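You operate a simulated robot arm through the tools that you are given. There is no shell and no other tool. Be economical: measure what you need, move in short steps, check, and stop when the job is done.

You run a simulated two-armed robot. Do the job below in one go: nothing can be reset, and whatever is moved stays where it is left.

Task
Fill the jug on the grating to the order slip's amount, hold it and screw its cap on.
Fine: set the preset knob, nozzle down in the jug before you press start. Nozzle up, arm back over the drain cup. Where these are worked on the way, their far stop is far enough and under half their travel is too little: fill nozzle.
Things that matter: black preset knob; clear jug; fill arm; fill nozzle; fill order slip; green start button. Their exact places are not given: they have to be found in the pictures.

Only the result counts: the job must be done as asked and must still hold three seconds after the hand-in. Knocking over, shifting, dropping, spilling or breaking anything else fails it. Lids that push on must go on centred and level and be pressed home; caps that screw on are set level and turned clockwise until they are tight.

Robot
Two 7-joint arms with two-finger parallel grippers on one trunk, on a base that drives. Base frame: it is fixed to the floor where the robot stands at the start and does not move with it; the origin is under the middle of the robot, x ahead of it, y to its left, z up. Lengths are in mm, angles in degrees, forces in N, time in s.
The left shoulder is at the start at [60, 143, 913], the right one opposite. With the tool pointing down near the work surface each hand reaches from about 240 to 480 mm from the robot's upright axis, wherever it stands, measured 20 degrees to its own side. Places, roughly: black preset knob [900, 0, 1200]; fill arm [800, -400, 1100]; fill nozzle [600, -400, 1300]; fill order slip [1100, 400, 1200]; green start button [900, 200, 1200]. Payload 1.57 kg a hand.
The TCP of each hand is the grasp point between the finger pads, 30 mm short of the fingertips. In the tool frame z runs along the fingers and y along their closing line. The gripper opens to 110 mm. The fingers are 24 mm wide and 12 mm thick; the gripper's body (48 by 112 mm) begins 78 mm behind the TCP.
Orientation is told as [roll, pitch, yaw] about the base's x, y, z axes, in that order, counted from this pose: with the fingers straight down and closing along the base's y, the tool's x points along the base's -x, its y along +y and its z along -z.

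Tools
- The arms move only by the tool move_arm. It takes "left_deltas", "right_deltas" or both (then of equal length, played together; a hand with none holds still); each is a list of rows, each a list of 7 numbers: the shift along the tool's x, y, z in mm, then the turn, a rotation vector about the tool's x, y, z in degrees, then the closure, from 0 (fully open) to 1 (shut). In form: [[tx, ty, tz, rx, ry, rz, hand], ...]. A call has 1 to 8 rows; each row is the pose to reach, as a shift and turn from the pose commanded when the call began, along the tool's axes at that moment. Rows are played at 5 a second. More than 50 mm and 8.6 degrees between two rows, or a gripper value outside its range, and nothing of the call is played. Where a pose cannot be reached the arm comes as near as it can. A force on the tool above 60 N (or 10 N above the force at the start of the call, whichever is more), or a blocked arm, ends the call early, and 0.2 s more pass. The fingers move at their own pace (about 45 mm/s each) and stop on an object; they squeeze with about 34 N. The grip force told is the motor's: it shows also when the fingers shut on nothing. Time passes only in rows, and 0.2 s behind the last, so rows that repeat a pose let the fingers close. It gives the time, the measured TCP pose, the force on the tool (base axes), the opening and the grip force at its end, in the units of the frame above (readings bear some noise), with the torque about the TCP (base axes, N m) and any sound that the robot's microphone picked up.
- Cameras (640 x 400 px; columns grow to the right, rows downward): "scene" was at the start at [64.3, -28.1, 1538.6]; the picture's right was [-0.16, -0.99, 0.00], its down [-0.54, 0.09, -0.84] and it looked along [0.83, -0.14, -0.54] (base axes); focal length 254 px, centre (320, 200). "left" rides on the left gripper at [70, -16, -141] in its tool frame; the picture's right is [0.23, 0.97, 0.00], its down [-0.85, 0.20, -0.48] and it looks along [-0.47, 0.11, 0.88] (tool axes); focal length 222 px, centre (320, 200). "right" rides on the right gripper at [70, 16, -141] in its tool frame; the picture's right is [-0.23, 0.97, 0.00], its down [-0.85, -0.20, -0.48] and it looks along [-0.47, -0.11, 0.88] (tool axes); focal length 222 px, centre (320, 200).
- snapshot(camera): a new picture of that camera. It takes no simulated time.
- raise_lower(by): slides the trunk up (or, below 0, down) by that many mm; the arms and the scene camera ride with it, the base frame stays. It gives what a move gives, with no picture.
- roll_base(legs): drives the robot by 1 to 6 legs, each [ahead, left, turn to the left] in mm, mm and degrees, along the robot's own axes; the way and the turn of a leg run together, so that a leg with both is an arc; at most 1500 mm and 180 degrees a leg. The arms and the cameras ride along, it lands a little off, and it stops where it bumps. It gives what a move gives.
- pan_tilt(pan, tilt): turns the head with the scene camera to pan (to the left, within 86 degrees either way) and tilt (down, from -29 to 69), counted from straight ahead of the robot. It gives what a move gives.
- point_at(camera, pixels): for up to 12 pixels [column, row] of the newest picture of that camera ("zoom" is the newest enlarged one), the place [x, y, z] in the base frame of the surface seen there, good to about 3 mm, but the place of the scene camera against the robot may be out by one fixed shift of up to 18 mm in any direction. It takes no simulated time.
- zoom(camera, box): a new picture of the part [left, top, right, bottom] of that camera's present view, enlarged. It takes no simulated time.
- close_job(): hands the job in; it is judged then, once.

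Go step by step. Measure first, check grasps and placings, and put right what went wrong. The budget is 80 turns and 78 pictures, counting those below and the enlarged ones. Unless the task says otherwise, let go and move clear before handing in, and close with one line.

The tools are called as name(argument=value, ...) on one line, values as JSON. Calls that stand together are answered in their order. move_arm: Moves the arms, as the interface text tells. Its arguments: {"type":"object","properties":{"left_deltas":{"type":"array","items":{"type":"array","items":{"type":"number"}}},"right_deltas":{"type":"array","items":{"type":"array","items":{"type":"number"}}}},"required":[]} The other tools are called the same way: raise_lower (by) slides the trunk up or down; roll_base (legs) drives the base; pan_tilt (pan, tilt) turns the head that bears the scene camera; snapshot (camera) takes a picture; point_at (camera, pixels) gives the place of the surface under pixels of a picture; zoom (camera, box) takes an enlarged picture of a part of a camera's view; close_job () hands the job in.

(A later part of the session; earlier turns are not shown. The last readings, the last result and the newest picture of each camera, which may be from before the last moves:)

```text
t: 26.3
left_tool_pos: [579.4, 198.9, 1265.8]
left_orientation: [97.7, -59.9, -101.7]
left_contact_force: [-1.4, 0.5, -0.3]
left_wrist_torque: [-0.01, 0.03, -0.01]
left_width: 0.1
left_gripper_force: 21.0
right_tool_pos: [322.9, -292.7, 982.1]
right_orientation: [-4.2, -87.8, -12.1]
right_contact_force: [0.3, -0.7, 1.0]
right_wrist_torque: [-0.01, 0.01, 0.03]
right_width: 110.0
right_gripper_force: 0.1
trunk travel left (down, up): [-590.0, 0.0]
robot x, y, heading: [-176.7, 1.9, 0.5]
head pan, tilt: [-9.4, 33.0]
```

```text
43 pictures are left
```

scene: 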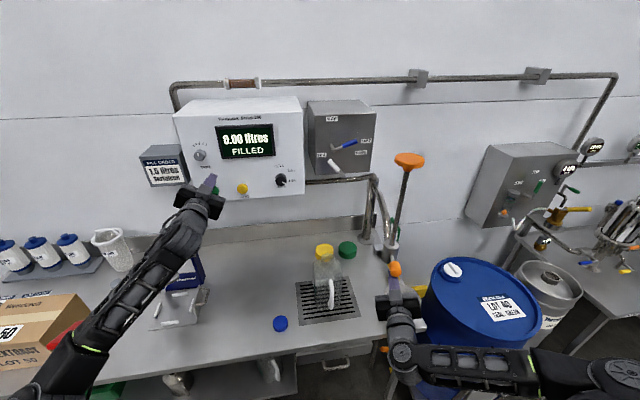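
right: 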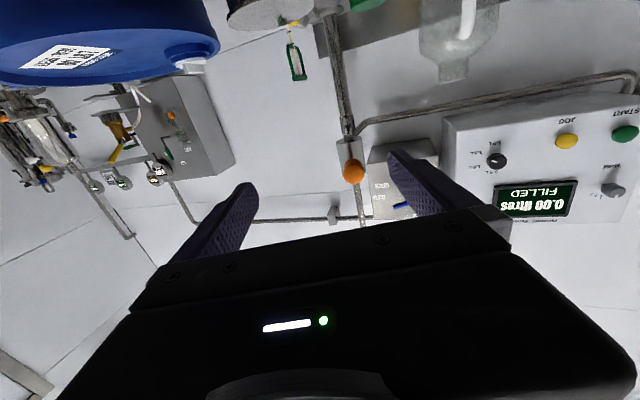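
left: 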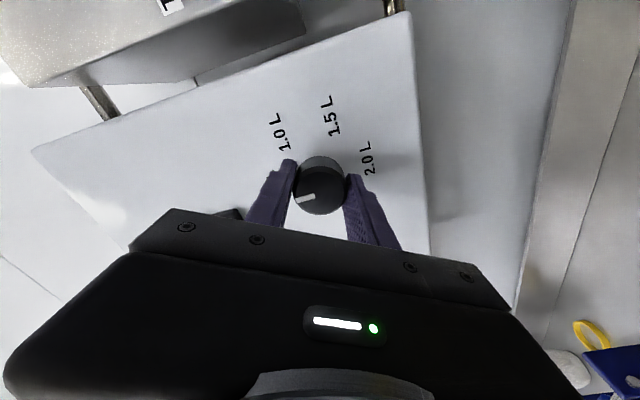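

A row was too long; I resend with shorter steps.

move_arm(right_deltas=[[-25, 15, 25, 0, -1, 0, 0], [-50, 30, 60, 0, -2, 0, 0], [-67.6, 45, 95, 0, -2, 0, 0], [-67.6, 45, 135, 0, -2, 0, 0], [-67.6, 45, 170, 0, -2, 0, 0], [-67.6, 45, 198, 0, -2, 0, 0], [-67.6, 45, 198, 0, -2, 0, 0]])

snapshot(camera="right")

```text
t: 27.9
left_tool_pos: [581.7, 198.1, 1265.3]
left_orientation: [97.7, -59.8, -101.5]
left_contact_force: [-0.3, -0.1, -0.5]
left_wrist_torque: [0.0, 0.0, 0.04]
left_width: 0.0
left_gripper_force: 21.6
right_tool_pos: [528.7, -306.9, 1042.7]
right_orientation: [-33.5, -89.7, 16.9]
right_contact_force: [-0.1, 0.4, 0.4]
right_wrist_torque: [-0.03, -0.02, -0.02]
right_width: 109.8
right_gripper_force: 0.0
trunk travel left (down, up): [-590.0, 0.0]
robot x, y, heading: [-172.2, -2.2, 0.3]
head pan, tilt: [-9.4, 33.0]
```

```text
42 pictures are left
```

right: 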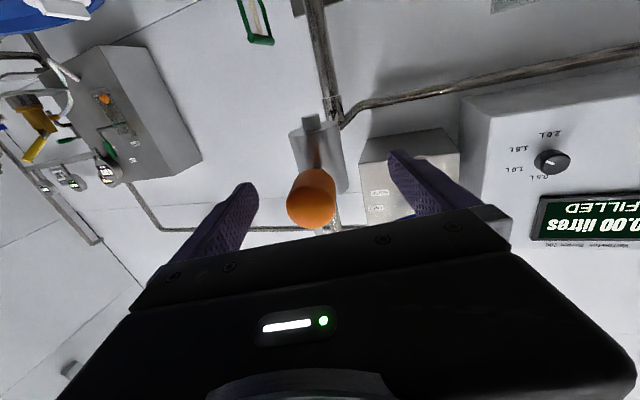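

The handle is between the fingers; I close fully and then swing slowly by 16°.

move_arm(right_deltas=[[0, 0, 0, 0, 0, 0, 0.6], [0, 0, 0, 0, 0, 0, 1], [0, 0, 0, 0, 0, 0, 1], [0, 0, 0, 0, 0, 0, 1], [0, 0, 0, 0, 0, 0, 1], [0, 0, 0, 0, 0, 0, 1], [0, 0, 0, 0, 0, 0, 1]])

move_arm(right_deltas=[[0, 17.2, -0.7, 2, 0, 0, 1], [0, 34.4, -0.7, 4, 0, 0, 1], [0, 51.6, -0.1, 6, 0, 0, 1], [0, 68.7, 1, 8, 0, 0, 1], [0, 85.9, 2.8, 10, 0, 0, 1], [0, 102.9, 5.2, 12, 0, 0, 1], [0, 119.8, 8.1, 14, 0, 0, 1], [0, 136.7, 11.7, 16, 0, 0, 1]])

snapshot(camera="right")

```text
t: 29.5
left_tool_pos: [581.0, 198.6, 1265.0]
left_orientation: [97.7, -59.8, -101.5]
left_contact_force: [0.4, -0.9, -0.6]
left_wrist_torque: [0.02, 0.01, -0.01]
left_width: 0.0
left_gripper_force: 21.4
right_tool_pos: [528.8, -305.9, 1042.1]
right_orientation: [-35.2, -89.7, 18.8]
right_contact_force: [-1.3, 0.1, -1.2]
right_wrist_torque: [-0.07, -0.13, 0.6]
right_width: 34.9
right_gripper_force: 37.3
trunk travel left (down, up): [-590.0, 0.0]
robot x, y, heading: [-171.5, 2.7, 0.3]
head pan, tilt: [-9.4, 33.0]
```

```text
t: 31.3
left_tool_pos: [579.1, 201.2, 1267.0]
left_orientation: [97.9, -60.0, -101.8]
left_contact_force: [-0.3, 0.0, -0.4]
left_wrist_torque: [-0.01, 0.02, 0.0]
left_width: 0.0
left_gripper_force: 21.0
right_tool_pos: [577.0, -177.2, 1042.4]
right_orientation: [-68.5, -89.9, 36.3]
right_contact_force: [-18.8, 14.7, 0.9]
right_wrist_torque: [0.07, 0.13, 1.06]
right_width: 34.7
right_gripper_force: 41.8
trunk travel left (down, up): [-590.0, 0.0]
robot x, y, heading: [-169.1, 2.9, 0.3]
head pan, tilt: [-9.4, 33.0]
```

```text
41 pictures are left
```

right: 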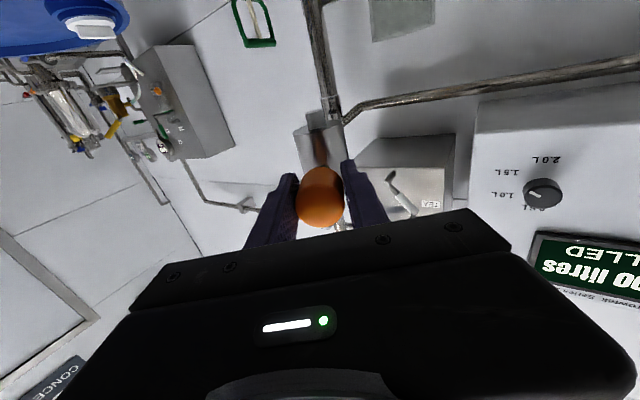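

Swing works (arm now at ~30°). About 11° more brings the rod over the neck at (688,−146).

move_arm(right_deltas=[[0, 15.8, -1, 1.8, 0, 0, 1], [0, 31.7, -1, 3.7, 0, 0, 1], [0, 47.6, -1, 5.5, 0, 0, 1], [0, 63.4, 0, 7.3, 0, 0, 1], [0, 79.2, 1.5, 9.2, 0, 0, 1], [0, 94.9, 3.5, 11, 0, 0, 1], [0, 94.9, 3.5, 11, 0, 0, 1]])

snapshot(camera="scene")

zoom(camera="scene", box=[270, 120, 410, 290])

```text
t: 32.9
left_tool_pos: [579.8, 201.8, 1266.0]
left_orientation: [97.9, -59.9, -101.7]
left_contact_force: [-0.2, 0.4, 0.1]
left_wrist_torque: [0.0, 0.01, 0.0]
left_width: 0.0
left_gripper_force: 21.2
right_tool_pos: [631.7, -99.5, 1041.9]
right_orientation: [-108.6, -89.6, 65.4]
right_contact_force: [-12.0, 18.1, 6.7]
right_wrist_torque: [-0.63, -0.55, 1.24]
right_width: 34.9
right_gripper_force: 41.8
trunk travel left (down, up): [-590.0, 0.0]
robot x, y, heading: [-174.3, 1.2, 0.3]
head pan, tilt: [-9.4, 33.0]
```

```text
40 pictures are left
```

scene: 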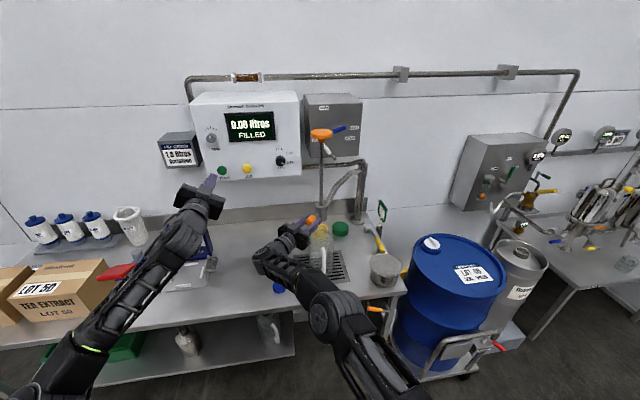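

```text
2.35 times, centred on (340, 205) of scene
```

zoom: 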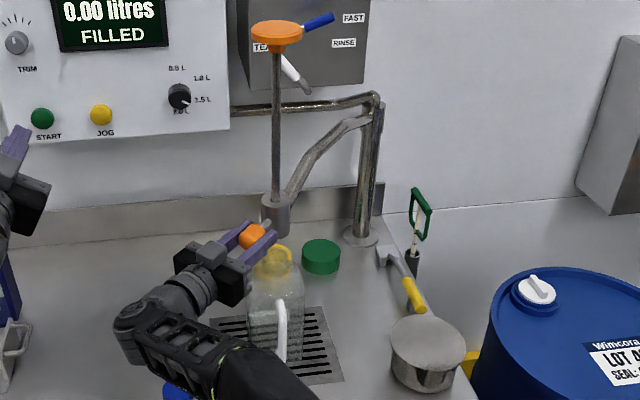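

The head is now over the jug; I compare rod and neck positions in this same zoom.

point_at(camera="zoom", pixels=[[276, 100], [275, 180], [276, 45], [275, 220], [278, 244], [278, 250], [281, 310], [281, 350], [250, 310], [303, 310], [262, 265], [294, 265]])

zoom(camera="scene", box=[295, 185, 360, 285])

```text
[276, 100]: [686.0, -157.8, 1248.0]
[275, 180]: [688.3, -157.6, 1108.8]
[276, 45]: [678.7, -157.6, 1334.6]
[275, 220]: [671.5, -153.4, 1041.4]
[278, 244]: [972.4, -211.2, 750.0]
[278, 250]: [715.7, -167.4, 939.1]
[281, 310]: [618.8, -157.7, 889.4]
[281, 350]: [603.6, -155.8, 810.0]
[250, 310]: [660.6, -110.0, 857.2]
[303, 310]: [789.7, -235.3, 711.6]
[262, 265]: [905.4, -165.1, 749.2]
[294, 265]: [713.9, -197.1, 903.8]
```

```text
4.00 times, centred on (328, 235) of scene
```

zoom: 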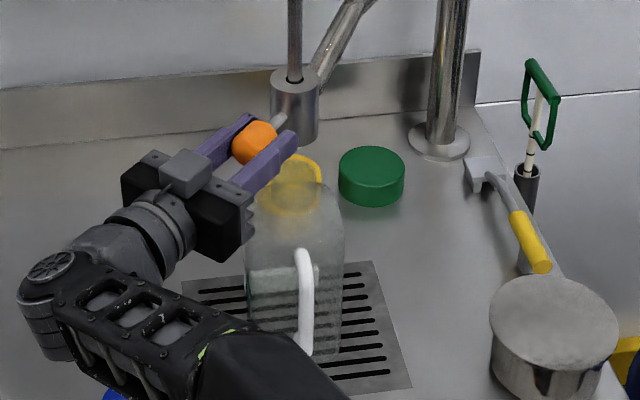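

Rod (≈694,−158) and neck (≈694,−156) agree within 3 mm in the same camera. I release the handle and back the right hand away radially.

move_arm(right_deltas=[[0, 0, 0, 0, 0, 0, 0.6], [0, 0, 0, 0, 0, 0, 0], [0, 0, 0, 0, 0, 0, 0], [0, 0, 0, 0, 0, 0, 0], [0, 0, -40, 0, 0, 0, 0], [0, 0, -80, 0, 0, 0, 0], [0, 0, -110, 0, 0, 0, 0]])

move_arm(right_deltas=[[-40, 0, -10, -7, 0, 0, 0], [-80, 0, -20, -14, 0, 0, 0], [-120, -5, -30, -21, 0, 0, 0], [-160, -10, -30, -28, 0, 0, 0], [-200, -15, -30, -35, 0, 0, 0], [-240, -20, -30, -38, 0, 0, 0], [-280, -25, -30, -38, 0, 0, 0]])

snapshot(camera="right")

```text
t: 34.5
left_tool_pos: [581.0, 199.5, 1264.4]
left_orientation: [97.7, -59.9, -101.5]
left_contact_force: [0.0, 0.4, 0.5]
left_wrist_torque: [0.0, 0.01, 0.02]
left_width: 0.0
left_gripper_force: 21.2
right_tool_pos: [555.7, -26.1, 1039.9]
right_orientation: [-72.1, -89.8, 28.4]
right_contact_force: [0.8, -1.0, 0.8]
right_wrist_torque: [-0.01, -0.03, -0.01]
right_width: 110.2
right_gripper_force: 0.0
trunk travel left (down, up): [-590.0, 0.0]
robot x, y, heading: [-172.7, -1.4, 0.3]
head pan, tilt: [-9.4, 33.0]
```

```text
t: 36.1
left_tool_pos: [580.6, 197.4, 1265.3]
left_orientation: [97.6, -59.9, -101.5]
left_contact_force: [0.1, 0.1, -0.3]
left_wrist_torque: [-0.03, -0.04, 0.0]
left_width: 0.0
left_gripper_force: 21.3
right_tool_pos: [513.1, -24.6, 1320.0]
right_orientation: [-32.3, -89.6, 26.9]
right_contact_force: [0.4, -0.5, 1.1]
right_wrist_torque: [0.01, 0.0, -0.02]
right_width: 110.0
right_gripper_force: 0.1
trunk travel left (down, up): [-590.0, 0.0]
robot x, y, heading: [-173.4, 2.2, 0.4]
head pan, tilt: [-9.4, 33.0]
```

```text
37 pictures are left
```

right: 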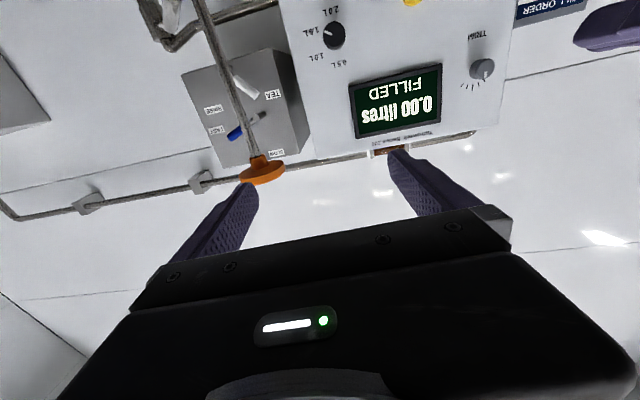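

Hand is up at (513,−25,1320), yaw about −5°; the orange knob is at (262,170). I measure it.

point_at(camera="right", pixels=[[262, 176], [243, 175], [281, 168], [262, 167], [258, 160], [234, 110], [200, 10]])

zoom(camera="right", box=[180, 90, 340, 210])

```text
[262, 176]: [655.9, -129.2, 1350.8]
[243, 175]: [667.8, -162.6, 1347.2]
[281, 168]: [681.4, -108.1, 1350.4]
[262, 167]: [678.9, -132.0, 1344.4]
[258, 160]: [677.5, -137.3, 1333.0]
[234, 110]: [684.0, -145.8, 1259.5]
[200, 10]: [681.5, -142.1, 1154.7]
```

```text
3.33 times, centred on (260, 150) of right
```

zoom: 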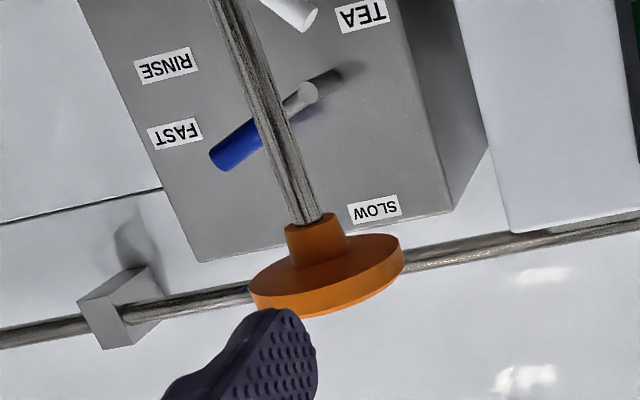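

Knob disc: centre ≈(690,−143), z 1345–1362, radius ≈37. I align and advance around it, then close.

move_arm(right_deltas=[[-15, -40, 15, 0, 0, 0, 0], [-32, -75, 30, 0, 0, 0, 0], [-32, -101.5, 60, 0, 0, 0, 0], [-32, -101.5, 105, 0, 0, 0, 0], [-32, -101.5, 150, 0, 0, 0, 0], [-32, -101.5, 185, 0, 0, 0, 0], [-32, -101.5, 185, 0, 0, 0, 0]])

snapshot(camera="right")

```text
t: 37.7
left_tool_pos: [581.7, 199.9, 1264.6]
left_orientation: [97.7, -59.9, -101.5]
left_contact_force: [-0.1, -0.7, 0.2]
left_wrist_torque: [-0.03, 0.02, -0.01]
left_width: 0.0
left_gripper_force: 21.4
right_tool_pos: [690.8, -139.6, 1355.2]
right_orientation: [-34.0, -89.7, 28.5]
right_contact_force: [-0.7, 0.0, 0.2]
right_wrist_torque: [-0.02, 0.03, 0.0]
right_width: 110.0
right_gripper_force: 0.1
trunk travel left (down, up): [-590.0, 0.0]
robot x, y, heading: [-175.0, 1.6, 0.1]
head pan, tilt: [-9.4, 33.0]
```

```text
35 pictures are left
```

right: 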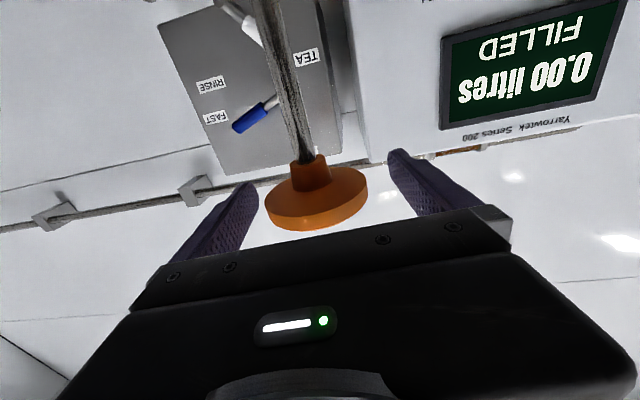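

The disc lies between the fingers; I close with a −3 mm side correction.

move_arm(right_deltas=[[0, -3, 0, 0, 0, 0, 0.2], [0, -3, 0, 0, 0, 0, 0.3], [0, -3, 0, 0, 0, 0, 1], [0, -3, 0, 0, 0, 0, 1], [0, -3, 0, 0, 0, 0, 1], [0, -3, 0, 0, 0, 0, 1], [0, -3, 0, 0, 0, 0, 1]])

zoom(camera="scene", box=[260, 100, 400, 300])

```text
t: 39.3
left_tool_pos: [580.5, 198.3, 1265.4]
left_orientation: [97.6, -60.0, -101.6]
left_contact_force: [-1.0, 0.2, -0.8]
left_wrist_torque: [0.03, 0.01, 0.01]
left_width: 0.0
left_gripper_force: 21.0
right_tool_pos: [690.8, -143.9, 1353.3]
right_orientation: [-24.7, -89.6, 19.2]
right_contact_force: [-1.2, 1.0, -1.6]
right_wrist_torque: [0.02, -0.1, 0.4]
right_width: 70.4
right_gripper_force: 44.7
trunk travel left (down, up): [-590.0, 0.0]
robot x, y, heading: [-177.1, -3.1, 0.5]
head pan, tilt: [-9.4, 33.0]
```

```text
2.00 times, centred on (330, 200) of scene
```

zoom: 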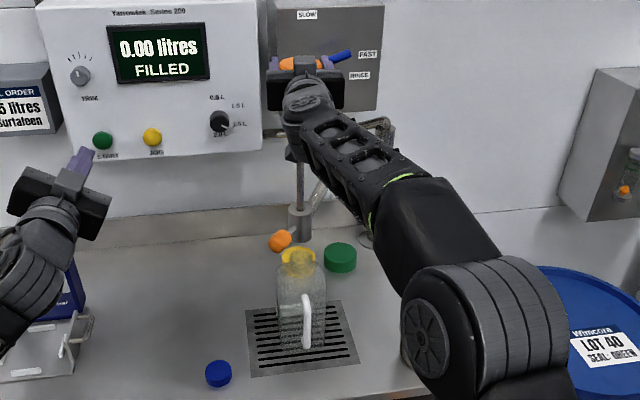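

Knob gripped (70 mm). I pull it down in 20 mm steps, watching the force.

move_arm(right_deltas=[[15, 0, 0, 0, 0, 0, 1], [30, 0, 0, 0, 0, 0, 1], [45, 0, 0, 0, 0, 0, 1], [60, 0, 0, 0, 0, 0, 1], [75, 0, 0, 0, 0, 0, 1], [90, 0, 0, 0, 0, 0, 1], [105, 0, 0, 0, 0, 0, 1]])

zoom(camera="scene", box=[260, 100, 400, 300])

```text
t: 40.9
left_tool_pos: [582.8, 198.7, 1263.4]
left_orientation: [97.5, -60.1, -101.4]
left_contact_force: [0.1, -0.4, 0.0]
left_wrist_torque: [0.02, 0.02, -0.01]
left_width: 0.1
left_gripper_force: 21.3
right_tool_pos: [690.3, -143.8, 1246.4]
right_orientation: [-25.1, -89.5, 19.6]
right_contact_force: [10.4, 2.2, 2.2]
right_wrist_torque: [0.07, -0.42, 1.53]
right_width: 70.3
right_gripper_force: 45.1
trunk travel left (down, up): [-590.0, 0.0]
robot x, y, heading: [-170.8, 1.3, 0.2]
head pan, tilt: [-9.4, 33.0]
```

```text
2.00 times, centred on (330, 200) of scene
```

zoom: 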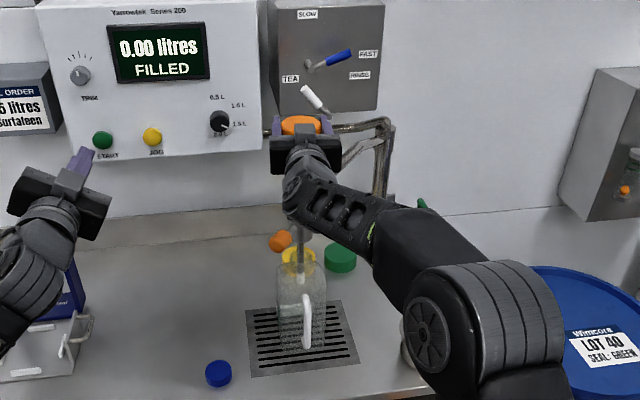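

Nozzle is entering the neck with little force. I continue down toward its stop.

move_arm(right_deltas=[[12, 0, 0, 0, 0, 0, 1], [24, 0, 0, 0, 0, 0, 1], [36, 0, 0, 0, 0, 0, 1], [48, 0, 0, 0, 0, 0, 1], [60, 0, 0, 0, 0, 0, 1], [72, 0, 0, 0, 0, 0, 1], [84, 0, 0, 0, 0, 0, 1]])

zoom(camera="scene", box=[260, 100, 400, 300])

```text
t: 42.5
left_tool_pos: [582.3, 197.7, 1263.7]
left_orientation: [97.6, -59.9, -101.4]
left_contact_force: [-0.1, 0.2, 1.7]
left_wrist_torque: [-0.02, 0.06, -0.02]
left_width: 0.1
left_gripper_force: 21.7
right_tool_pos: [689.8, -144.5, 1161.3]
right_orientation: [-31.1, -89.8, 25.7]
right_contact_force: [7.2, 0.2, 0.8]
right_wrist_torque: [-0.1, -0.8, 1.34]
right_width: 70.4
right_gripper_force: 45.1
trunk travel left (down, up): [-590.0, 0.0]
robot x, y, heading: [-167.4, 1.1, 0.5]
head pan, tilt: [-9.4, 33.0]
```

```text
2.00 times, centred on (330, 200) of scene
```

zoom: 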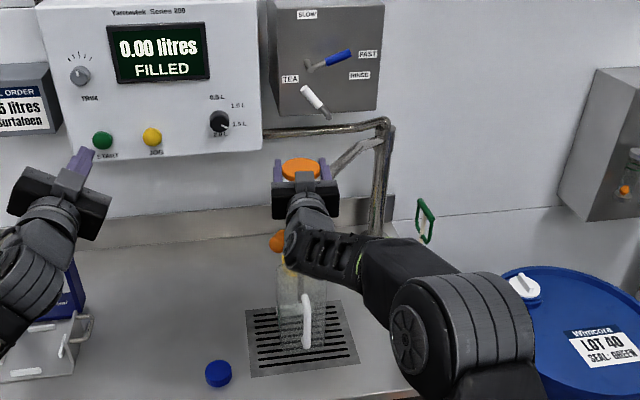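

Down 192 mm without a stop; I continue carefully.

move_arm(right_deltas=[[8, 0, 0, 0, 0, 0, 1], [16, 0, 0, 0, 0, 0, 1], [24, 0, 0, 0, 0, 0, 1], [32, 0, 0, 0, 0, 0, 1], [40, 0, 0, 0, 0, 0, 1], [48, 0, 0, 0, 0, 0, 1], [56, 0, 0, 0, 0, 0, 1]])

zoom(camera="right", box=[160, 0, 480, 220])

```text
t: 44.1
left_tool_pos: [580.8, 198.9, 1265.2]
left_orientation: [97.6, -60.1, -101.5]
left_contact_force: [0.1, -0.3, -0.5]
left_wrist_torque: [0.01, -0.05, 0.0]
left_width: 0.2
left_gripper_force: 20.9
right_tool_pos: [688.9, -144.8, 1107.2]
right_orientation: [-27.1, -89.7, 21.8]
right_contact_force: [5.5, -0.5, 1.8]
right_wrist_torque: [0.05, -0.49, 1.23]
right_width: 70.7
right_gripper_force: 45.3
trunk travel left (down, up): [-590.0, 0.0]
robot x, y, heading: [-172.1, 0.6, 0.6]
head pan, tilt: [-9.4, 33.0]
```

```text
1.82 times, centred on (320, 110) of right
```

zoom: 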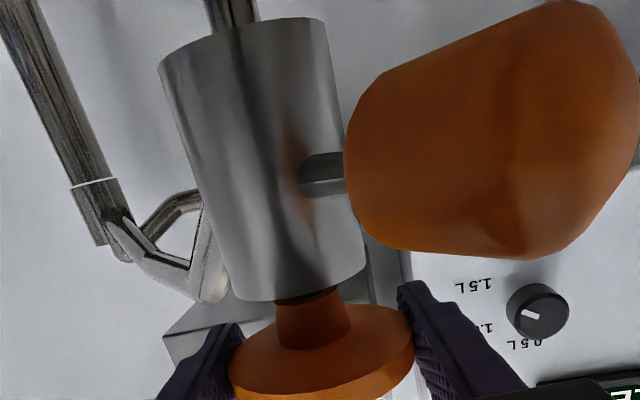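

The hub is down at the head, essentially the far stop (246 mm). I release, back off and up.

move_arm(right_deltas=[[0, 0, 0, 0, 0, 0, 0.4], [0, 0, 0, 0, 0, 0, 0], [0, 0, 0, 0, 0, 0, 0], [0, 0, -45, 0, 0, 0, 0], [0, 0, -90, 0, 0, 0, 0], [-30, 0, -125, 0, 0, 0, 0], [-65, 0, -160, 0, 0, 0, 0], [-100, 0, -195, 0, 0, 0, 0]])

roll_base(legs=[[150, 0, 0]])

snapshot(camera="scene")

```text
t: 45.9
left_tool_pos: [579.4, 197.6, 1265.4]
left_orientation: [97.8, -59.9, -101.6]
left_contact_force: [0.1, -0.5, -0.2]
left_wrist_torque: [-0.02, -0.04, -0.02]
left_width: 0.0
left_gripper_force: 21.9
right_tool_pos: [495.5, -126.7, 1208.2]
right_orientation: [-34.5, -89.8, 29.0]
right_contact_force: [0.5, -1.3, -0.6]
right_wrist_torque: [0.0, 0.03, 0.0]
right_width: 110.1
right_gripper_force: 0.0
trunk travel left (down, up): [-590.0, 0.0]
robot x, y, heading: [-174.3, -1.8, 0.4]
head pan, tilt: [-9.4, 33.0]
```

```text
t: 47.2
left_tool_pos: [730.9, 196.7, 1264.3]
left_orientation: [97.5, -60.0, -101.5]
left_contact_force: [-0.1, -0.6, -0.7]
left_wrist_torque: [0.02, -0.06, 0.02]
left_width: 0.0
left_gripper_force: 21.5
right_tool_pos: [643.6, -127.7, 1207.4]
right_orientation: [-23.0, -89.6, 17.3]
right_contact_force: [0.8, 0.6, 0.3]
right_wrist_torque: [0.0, -0.01, 0.0]
right_width: 109.9
right_gripper_force: 0.0
trunk travel left (down, up): [-590.0, 0.0]
robot x, y, heading: [-27.3, 1.1, 0.2]
head pan, tilt: [-9.4, 33.0]
```

```text
30 pictures are left
```

scene: 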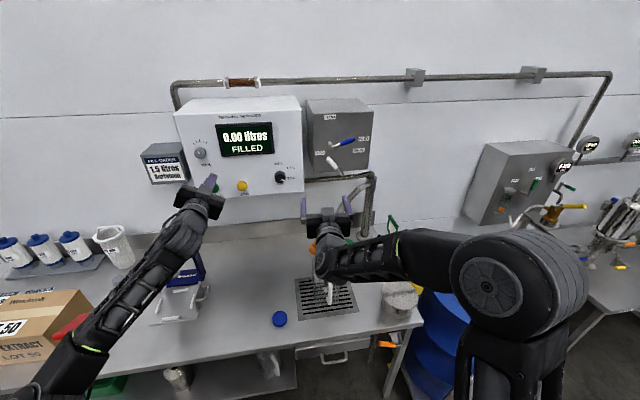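

Nozzle stays down. I move the left fist in front of START (869,239,1156).

move_arm(left_deltas=[[24, -3, 6, 0, 0, 0, 1], [48, -5, 12, 0, 0, 0, 1], [72, -8, 24, 0, 0, 0, 1], [96, -11, 40, 0, 0, 0, 1], [120.2, -13.7, 57.9, 0, 0, 0, 1], [120.2, -13.7, 57.9, 0, 0, 0, 1]])

snapshot(camera="left")

```text
t: 48.6
left_tool_pos: [800.0, 243.1, 1157.9]
left_orientation: [97.6, -59.9, -101.7]
left_contact_force: [-0.6, -0.6, -0.4]
left_wrist_torque: [0.02, 0.0, 0.03]
left_width: 0.1
left_gripper_force: 21.5
left hand out of reach, approached as far as the arm can: row 2
right_tool_pos: [641.0, -128.1, 1207.9]
right_orientation: [-24.4, -89.7, 18.8]
right_contact_force: [0.3, -0.7, 0.2]
right_wrist_torque: [0.0, -0.03, 0.03]
right_width: 110.0
right_gripper_force: 0.1
trunk travel left (down, up): [-590.0, 0.0]
robot x, y, heading: [-27.0, -1.7, 0.2]
head pan, tilt: [-9.4, 33.0]
```

```text
29 pictures are left
```

left: 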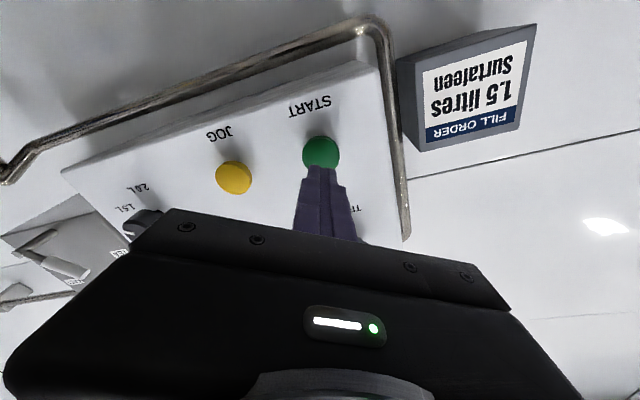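

The fist is aligned with the green button (320,152). I press and withdraw, then read the display.

move_arm(left_deltas=[[2, -1, 25, 0, 0, 0, 1], [3.9, -2, 38, 0, 0, 0, 1], [3.9, -2, 44, 0, 0, 0, 1], [3.9, -2, 49, 0, 0, 0, 1], [3.9, -2, 52, 0, 0, 0, 1], [3.9, -2, 30, 0, 0, 0, 1], [3.9, -2, 0, 0, 0, 0, 1]])

zoom(camera="scene", box=[160, 90, 340, 210])

```text
t: 50.2
left_tool_pos: [798.1, 238.4, 1155.4]
left_orientation: [97.8, -59.9, -101.8]
left_contact_force: [0.0, -0.7, 0.4]
left_wrist_torque: [-0.01, 0.01, -0.01]
left_width: 0.2
left_gripper_force: 21.2
right_tool_pos: [642.2, -128.3, 1207.3]
right_orientation: [-30.3, -89.6, 24.6]
right_contact_force: [0.5, 0.1, 0.2]
right_wrist_torque: [-0.01, -0.02, 0.01]
right_width: 110.0
right_gripper_force: 0.1
trunk travel left (down, up): [-590.0, 0.0]
robot x, y, heading: [-27.6, -1.8, 0.0]
head pan, tilt: [-9.4, 33.0]
heard: click
```

```text
3.33 times, centred on (250, 150) of scene
```

zoom: 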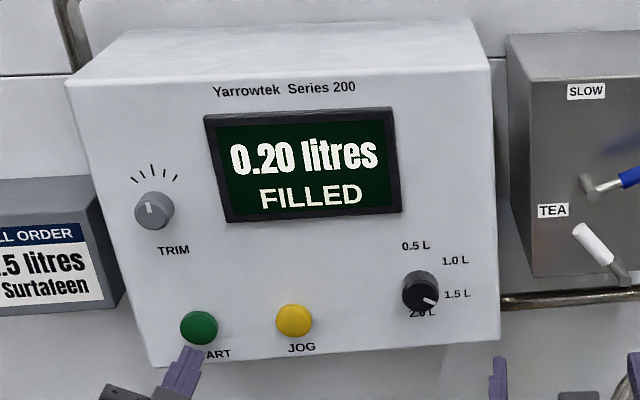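

It clicked and counts (0.20). While it fills, I drive back 147 mm to the place that suits the nozzle work, and wait.

roll_base(legs=[[-147, 0, 0.2]])

move_arm(left_deltas=[[0, 0, 0, 0, 0, -7.5, 1], [0, 0, 0, 0, 0, -15, 1], [0, 0, 0, 0, 0, -22.5, 0.5], [0, 0, 0, 0, 0, -30, 0], [0, 0, 0, 0, 0, -30, 0], [0, 0, 0, 0, 0, -30, 0], [0, 0, 0, 0, 0, -30, 0], [0, 0, 0, 0, 0, -30, 0]])

move_arm(left_deltas=[[0, 0, 0, 0, 0, 0, 0], [0, 0, 0, 0, 0, 0, 0], [0, 0, 0, 0, 0, 0, 0], [0, 0, 0, 0, 0, 0, 0], [0, 0, 0, 0, 0, 0, 0], [0, 0, 0, 0, 0, 0, 0], [0, 0, 0, 0, 0, 0, 0], [0, 0, 0, 0, 0, 0, 0]])

snapshot(camera="scene")

```text
t: 51.6
left_tool_pos: [651.3, 243.0, 1155.2]
left_orientation: [97.8, -59.9, -101.4]
left_contact_force: [0.3, 0.4, 0.9]
left_wrist_torque: [-0.02, 0.05, 0.03]
left_width: 0.1
left_gripper_force: 21.2
right_tool_pos: [498.6, -124.4, 1208.0]
right_orientation: [-34.1, -89.9, 28.8]
right_contact_force: [-0.6, -0.1, 1.2]
right_wrist_torque: [0.02, 0.04, -0.02]
right_width: 109.9
right_gripper_force: 0.0
trunk travel left (down, up): [-590.0, 0.0]
robot x, y, heading: [-169.3, 0.9, 0.7]
head pan, tilt: [-9.4, 33.0]
```

```text
t: 53.4
left_tool_pos: [653.1, 244.2, 1154.1]
left_orientation: [-177.4, -86.1, 172.8]
left_contact_force: [-0.6, -0.5, -0.7]
left_wrist_torque: [0.01, 0.0, 0.01]
left_width: 109.9
left_gripper_force: 0.1
right_tool_pos: [499.4, -123.4, 1207.5]
right_orientation: [-27.6, -89.7, 22.6]
right_contact_force: [0.4, -0.1, 0.2]
right_wrist_torque: [0.01, 0.02, -0.01]
right_width: 110.0
right_gripper_force: 0.0
trunk travel left (down, up): [-590.0, 0.0]
robot x, y, heading: [-171.2, 4.7, 0.6]
head pan, tilt: [-9.4, 33.0]
```

```text
t: 55.2
left_tool_pos: [653.4, 244.1, 1155.1]
left_orientation: [-177.6, -86.3, 172.9]
left_contact_force: [0.7, 0.1, 0.0]
left_wrist_torque: [-0.02, -0.03, -0.02]
left_width: 109.9
left_gripper_force: 0.0
right_tool_pos: [497.4, -123.1, 1208.4]
right_orientation: [-27.2, -89.8, 22.1]
right_contact_force: [-0.2, 0.4, -0.6]
right_wrist_torque: [0.0, -0.03, -0.01]
right_width: 109.9
right_gripper_force: 0.1
trunk travel left (down, up): [-590.0, 0.0]
robot x, y, heading: [-170.6, 0.3, 0.8]
head pan, tilt: [-9.4, 33.0]
```

```text
27 pictures are left
```

scene: 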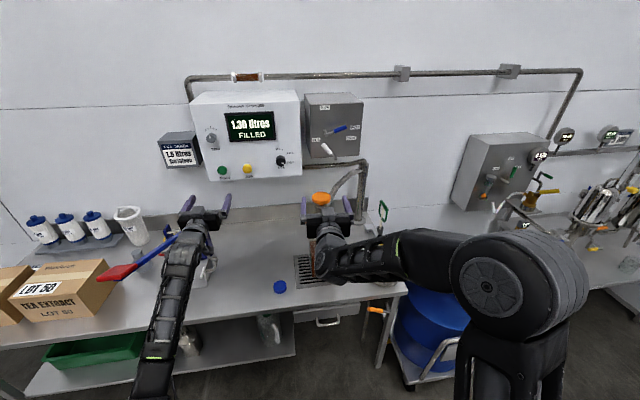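

Display reads 1.30 and is still counting. I bring the right hand back around the nozzle knob meanwhile, without gripping.

move_arm(right_deltas=[[35, -1, 35, 0, 0, 0, 0], [70, -2, 70, 0, 0, 0, 0], [101, -4, 103, 0, 0, 0, 0], [101, -4, 125, 0, 0, 0, 0], [101, -4, 150, 0, 0, 0, 0], [101, -4, 175, 0, 0, 0, 0], [101, -4, 193, 0, 0, 0, 0], [101, -4, 193, 0, 0, 0, 0]])

snapshot(camera="right")

zoom(camera="scene", box=[180, 80, 380, 300])

```text
t: 57.0
left_tool_pos: [653.4, 243.5, 1154.2]
left_orientation: [-177.5, -86.2, 173.0]
left_contact_force: [-0.3, 0.5, -0.6]
left_wrist_torque: [0.01, 0.0, -0.01]
left_width: 110.2
left_gripper_force: 0.1
right_tool_pos: [690.0, -145.8, 1104.9]
right_orientation: [-28.9, -89.7, 23.8]
right_contact_force: [-0.7, -0.5, 0.6]
right_wrist_torque: [-0.01, 0.01, 0.0]
right_width: 109.9
right_gripper_force: 0.0
trunk travel left (down, up): [-590.0, 0.0]
robot x, y, heading: [-171.2, -0.6, 0.6]
head pan, tilt: [-9.4, 33.0]
```

```text
26 pictures are left
```

right: 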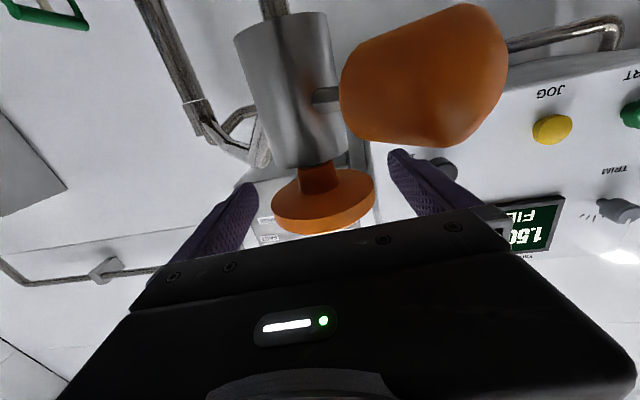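

```text
1.82 times, centred on (280, 190) of scene
```

zoom: 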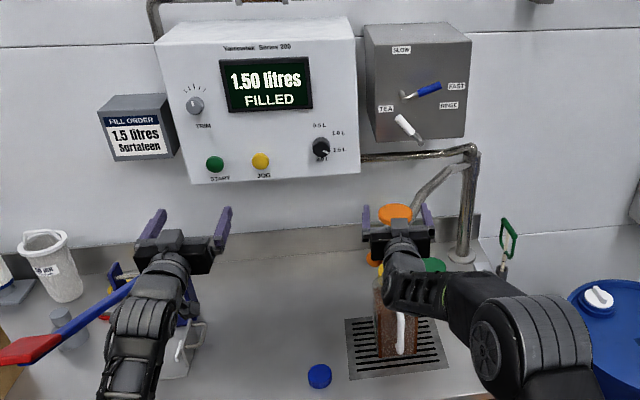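

1.50 litres filled. I grip the knob and raise the nozzle.

move_arm(right_deltas=[[0, -1, 0, 0, 0, 0, 0.3], [0, -1, 0, 0, 0, 0, 1], [0, -1, 0, 0, 0, 0, 1], [0, -1, 0, 0, 0, 0, 1], [0, -1, 0, 0, 0, 0, 1], [-15, -1, 0, 0, 0, 0, 1], [-30, -1, 0, 0, 0, 0, 1], [-45, -1, 0, 0, 0, 0, 1]])

move_arm(right_deltas=[[-25, 0, 0, 0, 0, 0, 1], [-50, 0, 0, 0, 0, 0, 1], [-75, 0, 0, 0, 0, 0, 1], [-100, 0, 0, 0, 0, 0, 1], [-125, 0, 0, 0, 0, 0, 1], [-150, 0, 0, 0, 0, 0, 1], [-175, 0, 0, 0, 0, 0, 1], [-200, 0, 0, 0, 0, 0, 1]])

zoom(camera="scene", box=[240, 80, 400, 300])

```text
t: 58.8
left_tool_pos: [653.9, 244.8, 1153.1]
left_orientation: [-176.8, -86.3, 172.3]
left_contact_force: [0.1, -0.2, -0.2]
left_wrist_torque: [0.02, -0.01, 0.0]
left_width: 110.1
left_gripper_force: 0.1
right_tool_pos: [689.9, -144.5, 1148.1]
right_orientation: [-24.3, -89.5, 19.2]
right_contact_force: [4.9, 6.5, -6.9]
right_wrist_torque: [-0.12, 1.06, 1.02]
right_width: 70.5
right_gripper_force: 45.8
trunk travel left (down, up): [-590.0, 0.0]
robot x, y, heading: [-172.5, -2.9, 0.4]
head pan, tilt: [-9.4, 33.0]
```

```text
t: 60.6
left_tool_pos: [652.5, 244.1, 1152.9]
left_orientation: [-177.0, -86.1, 172.4]
left_contact_force: [0.2, 0.0, 1.0]
left_wrist_torque: [0.0, 0.0, 0.02]
left_width: 110.1
left_gripper_force: 0.0
right_tool_pos: [691.1, -143.5, 1350.8]
right_orientation: [-42.4, -89.8, 37.3]
right_contact_force: [-5.5, 5.8, -7.0]
right_wrist_torque: [-0.05, -0.04, -0.26]
right_width: 70.6
right_gripper_force: 44.8
trunk travel left (down, up): [-590.0, 0.0]
robot x, y, heading: [-167.0, 1.8, 0.6]
head pan, tilt: [-9.4, 33.0]
```

```text
1.82 times, centred on (320, 190) of scene
```

zoom: 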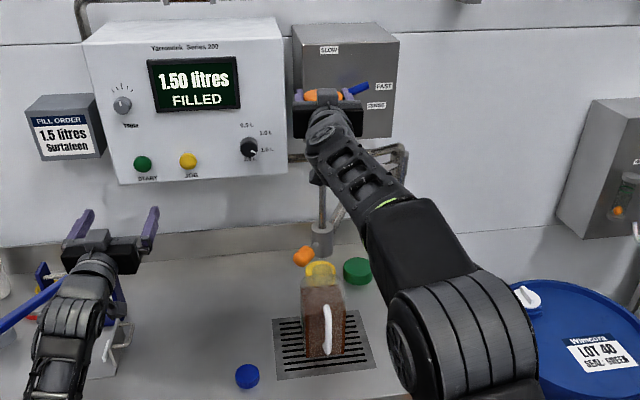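

Nozzle is back up (1351). I nudge up 2 mm, release and retrace backward.

move_arm(right_deltas=[[-2, 0, 0, 0, 0, 0, 1], [-2, 0, 0, 0, 0, 0, 0.5], [-2, 0, 0, 0, 0, 0, 0], [-2, 0, 0, 0, 0, 0, 0], [-2, 0, -45, 0, 0, 0, 0], [0, 0, -90, 0, 0, 0, 0], [10, 35, -120, 0, 0, 0, 0], [25, 70, -150, 0, 0, 0, 0]])

move_arm(right_deltas=[[40, 15, -15, 5, 0, 0, 0], [80, 34, -30, 10, 0, 0, 0], [120, 34, -20, 15, 0, 0, 0], [160, 34, -10, 20, 0, 0, 0], [200, 34, -5, 26, 0, 0, 0], [240, 34, 0, 32, 0, 0, 0], [280, 34, 5, 38, 0, 0, 0], [287, 34, 8, 38, 0, 0, 0]])

snapshot(camera="right")

```text
t: 62.4
left_tool_pos: [653.8, 243.4, 1154.2]
left_orientation: [-177.5, -86.2, 172.8]
left_contact_force: [0.4, 0.4, -0.1]
left_wrist_torque: [0.0, -0.01, -0.01]
left_width: 109.8
left_gripper_force: 0.0
right_tool_pos: [545.4, -61.1, 1328.9]
right_orientation: [-31.7, -89.7, 26.5]
right_contact_force: [0.4, 0.3, -0.1]
right_wrist_torque: [0.0, 0.02, 0.0]
right_width: 110.0
right_gripper_force: 0.0
trunk travel left (down, up): [-590.0, 0.0]
robot x, y, heading: [-170.7, 1.1, 0.6]
head pan, tilt: [-9.4, 33.0]
```

```text
t: 64.2
left_tool_pos: [652.3, 243.1, 1155.2]
left_orientation: [-177.9, -86.2, 173.2]
left_contact_force: [0.0, 0.3, -0.5]
left_wrist_torque: [0.01, -0.01, 0.02]
left_width: 110.0
left_gripper_force: 0.1
right_tool_pos: [557.7, -31.5, 1040.3]
right_orientation: [-60.1, -89.7, 16.9]
right_contact_force: [0.0, 0.2, 0.6]
right_wrist_torque: [-0.01, 0.02, -0.03]
right_width: 109.6
right_gripper_force: 0.1
trunk travel left (down, up): [-590.0, 0.0]
robot x, y, heading: [-173.6, -1.4, 0.6]
head pan, tilt: [-9.4, 33.0]
```

```text
23 pictures are left
```

right: 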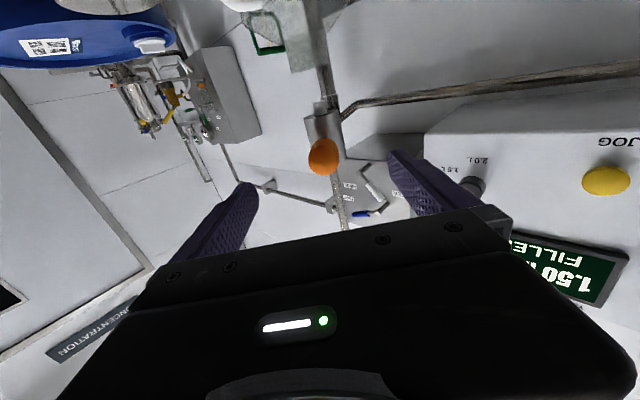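

The nozzle stays up and the handle is straight ahead. I regrip it.

move_arm(right_deltas=[[0, 1, 35, 0, 0, 0, 0], [0, 1, 70, 0, 0, 0, 0], [0, 1, 100, 0, 0, 0, 0], [0, 1, 100, 0, 0, 0, 0.6], [0, 1, 100, 0, 0, 0, 1], [0, 1, 100, 0, 0, 0, 1], [0, 1, 100, 0, 0, 0, 1], [0, 1, 100, 0, 0, 0, 1]])

move_arm(right_deltas=[[0, -21.2, 1.4, -2.45, 0, 0, 1], [0, -42.2, 3.7, -4.9, 0, 0, 1], [0, -63.2, 7, -7.35, 0, 0, 1], [0, -84, 11.1, -9.8, 0, 0, 1], [0, -104.6, 16.1, -12.25, 0, 0, 1], [0, -124.9, 22, -14.7, 0, 0, 1], [0, -145, 28.7, -17.15, 0, 0, 1], [0, -164.8, 36.3, -19.6, 0, 0, 1]])

```text
t: 66.0
left_tool_pos: [652.8, 245.0, 1154.6]
left_orientation: [-177.2, -86.2, 172.7]
left_contact_force: [-0.2, -1.1, 0.3]
left_wrist_torque: [-0.03, -0.03, 0.02]
left_width: 110.0
left_gripper_force: 0.0
right_tool_pos: [630.9, -99.4, 1035.8]
right_orientation: [-68.0, -89.7, 25.0]
right_contact_force: [4.3, 2.8, 0.0]
right_wrist_torque: [-0.07, -0.03, 0.49]
right_width: 35.0
right_gripper_force: 17.9
trunk travel left (down, up): [-590.0, 0.0]
robot x, y, heading: [-167.9, -0.6, 0.5]
head pan, tilt: [-9.4, 33.0]
```

```text
t: 67.8
left_tool_pos: [654.3, 242.5, 1152.1]
left_orientation: [-178.1, -86.3, 173.5]
left_contact_force: [0.8, 0.3, 0.1]
left_wrist_torque: [-0.01, 0.0, -0.01]
left_width: 109.7
left_gripper_force: 0.0
right_tool_pos: [547.1, -243.7, 1036.5]
right_orientation: [-20.0, -89.3, -3.6]
right_contact_force: [9.2, -0.8, -19.0]
right_wrist_torque: [0.09, 0.36, 1.41]
right_width: 34.8
right_gripper_force: 42.3
trunk travel left (down, up): [-590.0, 0.0]
robot x, y, heading: [-170.4, -2.6, 0.7]
head pan, tilt: [-9.4, 33.0]
```

Half way; I continue the remaining 19° back over the drain cup.

move_arm(right_deltas=[[0, -20.7, 1.2, -2.4, 0, 0, 1], [0, -41.3, 3.4, -4.8, 0, 0, 1], [0, -61.7, 6.3, -7.2, 0, 0, 1], [0, -82.1, 10.1, -9.6, 0, 0, 1], [0, -102.3, 14.8, -12, 0, 0, 1], [0, -122.2, 20.3, -14.4, 0, 0, 1], [0, -141.9, 26.7, -16.8, 0, 0, 1], [0, -161.4, 33.8, -19.2, 0, 0, 1]])

zoom(camera="scene", box=[240, 80, 480, 300])

```text
t: 69.6
left_tool_pos: [657.2, 243.5, 1152.5]
left_orientation: [-178.1, -86.4, 173.7]
left_contact_force: [-0.5, 0.8, -0.2]
left_wrist_torque: [-0.01, 0.0, -0.05]
left_width: 109.9
left_gripper_force: 0.0
right_tool_pos: [514.4, -406.5, 1037.4]
right_orientation: [-15.6, -89.6, 11.2]
right_contact_force: [25.3, -2.7, -14.7]
right_wrist_torque: [-0.01, 0.02, 1.13]
right_width: 34.7
right_gripper_force: 42.4
trunk travel left (down, up): [-590.0, 0.0]
robot x, y, heading: [-170.4, -0.2, 0.7]
head pan, tilt: [-9.4, 33.0]
```

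```text
1.82 times, centred on (360, 190) of scene
```

zoom: 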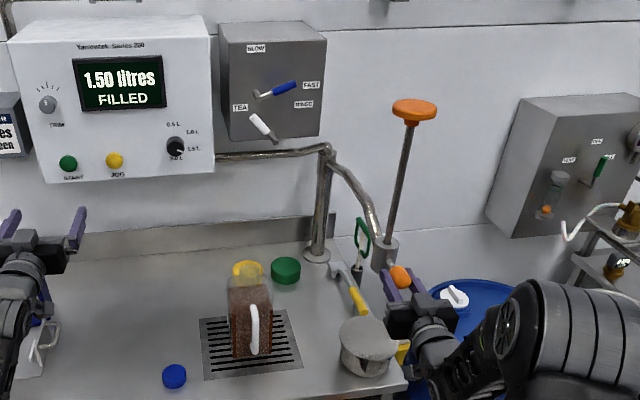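

The arm is back where it began, over the cup. I release, back off, and look at the bench edge, drum and cap for the next stage.

move_arm(right_deltas=[[0, 0, 0, 0, 0, 0, 0.5], [0, 0, 0, 0, 0, 0, 0], [0, 0, 0, 0, 0, 0, 0], [0, 0, -45, 0, 0, 0, 0], [0, 0, -90, 0, 0, 0, 0], [0, 30, -120, 0, 0, 0, 0], [0, 70, -140, 0, 0, 0, 0]])

snapshot(camera="scene")

point_at(camera="scene", pixels=[[300, 301], [250, 308], [200, 330], [440, 242], [282, 285], [318, 250], [313, 215], [322, 239], [322, 265], [400, 140], [394, 205]])

```text
t: 71.2
left_tool_pos: [653.4, 243.5, 1154.2]
left_orientation: [-177.9, -86.1, 173.3]
left_contact_force: [-0.2, 1.6, 0.1]
left_wrist_torque: [0.01, 0.0, 0.01]
left_width: 109.9
left_gripper_force: 0.1
right_tool_pos: [375.9, -323.8, 1043.3]
right_orientation: [-37.1, -89.7, 32.6]
right_contact_force: [0.2, -0.5, 0.5]
right_wrist_torque: [0.0, 0.01, -0.02]
right_width: 110.2
right_gripper_force: 0.0
trunk travel left (down, up): [-590.0, 0.0]
robot x, y, heading: [-173.3, -2.6, 0.4]
head pan, tilt: [-9.4, 33.0]
```

```text
21 pictures are left
```

scene: 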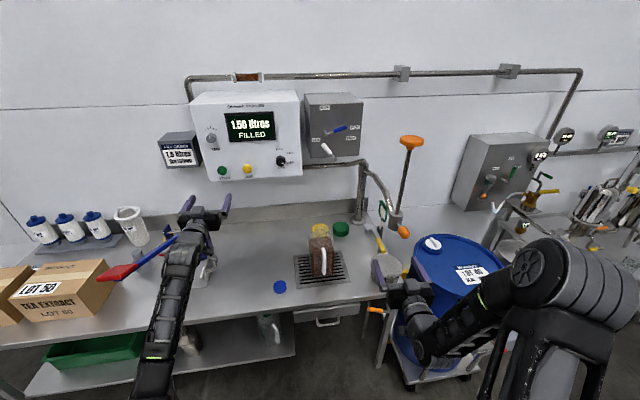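

```text
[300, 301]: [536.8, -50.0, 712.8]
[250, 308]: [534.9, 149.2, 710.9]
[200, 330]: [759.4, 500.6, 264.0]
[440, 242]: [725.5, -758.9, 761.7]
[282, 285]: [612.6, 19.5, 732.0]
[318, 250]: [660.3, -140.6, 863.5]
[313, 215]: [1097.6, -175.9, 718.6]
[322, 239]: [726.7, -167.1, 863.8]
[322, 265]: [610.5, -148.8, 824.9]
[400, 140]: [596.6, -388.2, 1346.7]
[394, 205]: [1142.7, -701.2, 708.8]
```

Bench edge is at x≈525, all in place. I turn the left hand back to point down while pulling it nearer.

move_arm(left_deltas=[[0, -12, -12, 0, 8.5, 0, 0], [0, -25, -25, 0, 17, 0, 0], [0, -37, -37, 0, 25.5, 0, 0], [0, -50, -50, 0, 34, 0, 0], [0, -62, -62, 0, 42.5, 0, 0], [0, -75, -75, 0, 51, 0, 0], [0, -87, -87, 0, 59.5, 0, 0], [0, -100, -100, 0, 68, 0, 0]])

move_arm(left_deltas=[[0, 0, 0, 0, 8.5, 0, 0], [0, 0, 0, 0, 17, 0, 0], [0, 0, 0, 0, 26, 0, 0]])

raise_lower(by=-150)

```text
t: 73.0
left_tool_pos: [545.2, 150.0, 1149.0]
left_orientation: [-0.1, -25.8, -4.5]
left_contact_force: [0.9, -0.7, 0.0]
left_wrist_torque: [0.01, 0.01, 0.05]
left_width: 110.0
left_gripper_force: 0.1
right_tool_pos: [376.2, -323.9, 1042.4]
right_orientation: [-19.4, -89.7, 15.1]
right_contact_force: [1.0, 0.0, -0.3]
right_wrist_torque: [0.0, -0.03, 0.03]
right_width: 109.8
right_gripper_force: 0.1
trunk travel left (down, up): [-590.0, 0.0]
robot x, y, heading: [-171.3, -3.5, 0.6]
head pan, tilt: [-9.4, 33.0]
```

```text
refused: row 3 steps farther than a row can; nothing moved
```

```text
t: 74.7
left_tool_pos: [545.4, 149.7, 998.8]
left_orientation: [0.0, -25.8, -4.5]
left_contact_force: [0.2, 0.3, 0.2]
left_wrist_torque: [0.01, -0.01, -0.01]
left_width: 110.1
left_gripper_force: 0.1
right_tool_pos: [376.4, -324.9, 891.9]
right_orientation: [-27.2, -89.7, 22.8]
right_contact_force: [-1.0, 0.3, -0.1]
right_wrist_torque: [0.0, 0.0, 0.02]
right_width: 110.1
right_gripper_force: 0.0
trunk travel left (down, up): [-440.0, 150.0]
robot x, y, heading: [-172.5, -1.2, 0.6]
head pan, tilt: [-9.4, 33.0]
```

I finish levelling the left hand and bring the right hand in line with the jug handle (y≈−146, z≈850) before driving in.

move_arm(left_deltas=[[0, 0, 0, 0, 6.5, 0, 0], [0, 0, 0, 0, 13, 0, 0], [0, 0, 0, 0, 19.5, 0, 0], [0, 0, 0, 0, 25.8, 0, 0], [0, 0, 0, 0, 25.8, 0, 0]], right_deltas=[[8, 38, 0, 0, 0, 0, 0], [16, 76, 0, 0, 0, 0, 0], [24, 114, 0, 0, 0, 0, 0], [32, 150, 0, 0, 0, 0, 0], [42, 178, 0, 0, 0, 0, 0]])

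roll_base(legs=[[170, 0, 0]])

snapshot(camera="right")

snapshot(camera="left")

```text
t: 75.9
left_tool_pos: [538.2, 148.8, 976.0]
left_orientation: [0.0, -15.3, -5.1]
left_contact_force: [-0.9, 0.7, -0.5]
left_wrist_torque: [0.01, -0.02, -0.01]
left_width: 110.1
left_gripper_force: 0.0
left hand out of reach, approached as far as the arm can: row 2, 3, 4, 5
right_tool_pos: [388.5, -146.1, 850.7]
right_orientation: [-34.1, -89.7, 29.6]
right_contact_force: [0.5, -0.3, 1.1]
right_wrist_torque: [0.01, 0.0, 0.0]
right_width: 109.8
right_gripper_force: 0.1
trunk travel left (down, up): [-440.0, 150.0]
robot x, y, heading: [-169.3, -3.0, 0.4]
head pan, tilt: [-9.4, 33.0]
```

```text
t: 77.4
left_tool_pos: [700.2, 153.3, 975.8]
left_orientation: [0.1, -15.2, -4.8]
left_contact_force: [0.4, -0.6, -0.2]
left_wrist_torque: [0.0, 0.01, 0.01]
left_width: 110.0
left_gripper_force: 0.0
right_tool_pos: [552.1, -140.5, 852.0]
right_orientation: [-23.6, -89.7, 19.6]
right_contact_force: [1.0, 0.0, -0.6]
right_wrist_torque: [-0.05, 0.0, -0.03]
right_width: 110.2
right_gripper_force: 0.1
trunk travel left (down, up): [-440.0, 150.0]
robot x, y, heading: [-7.7, 0.4, 0.9]
head pan, tilt: [-9.4, 33.0]
```

```text
20 pictures are left
```

right: 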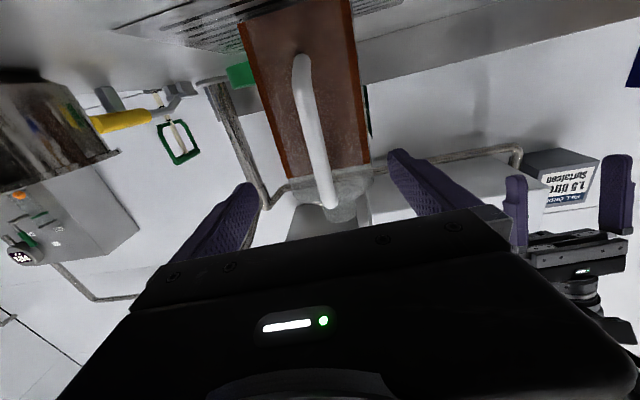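

```text
19 pictures are left
```

left: 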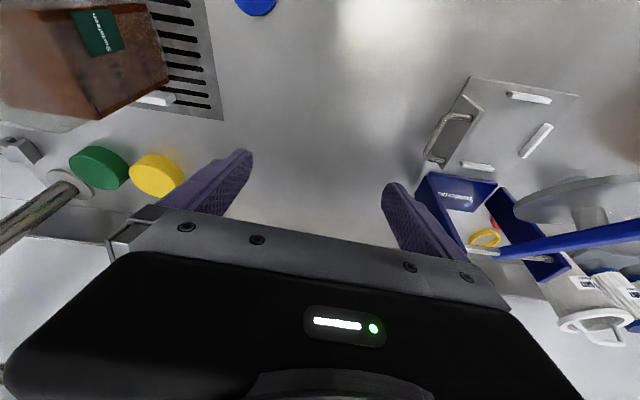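

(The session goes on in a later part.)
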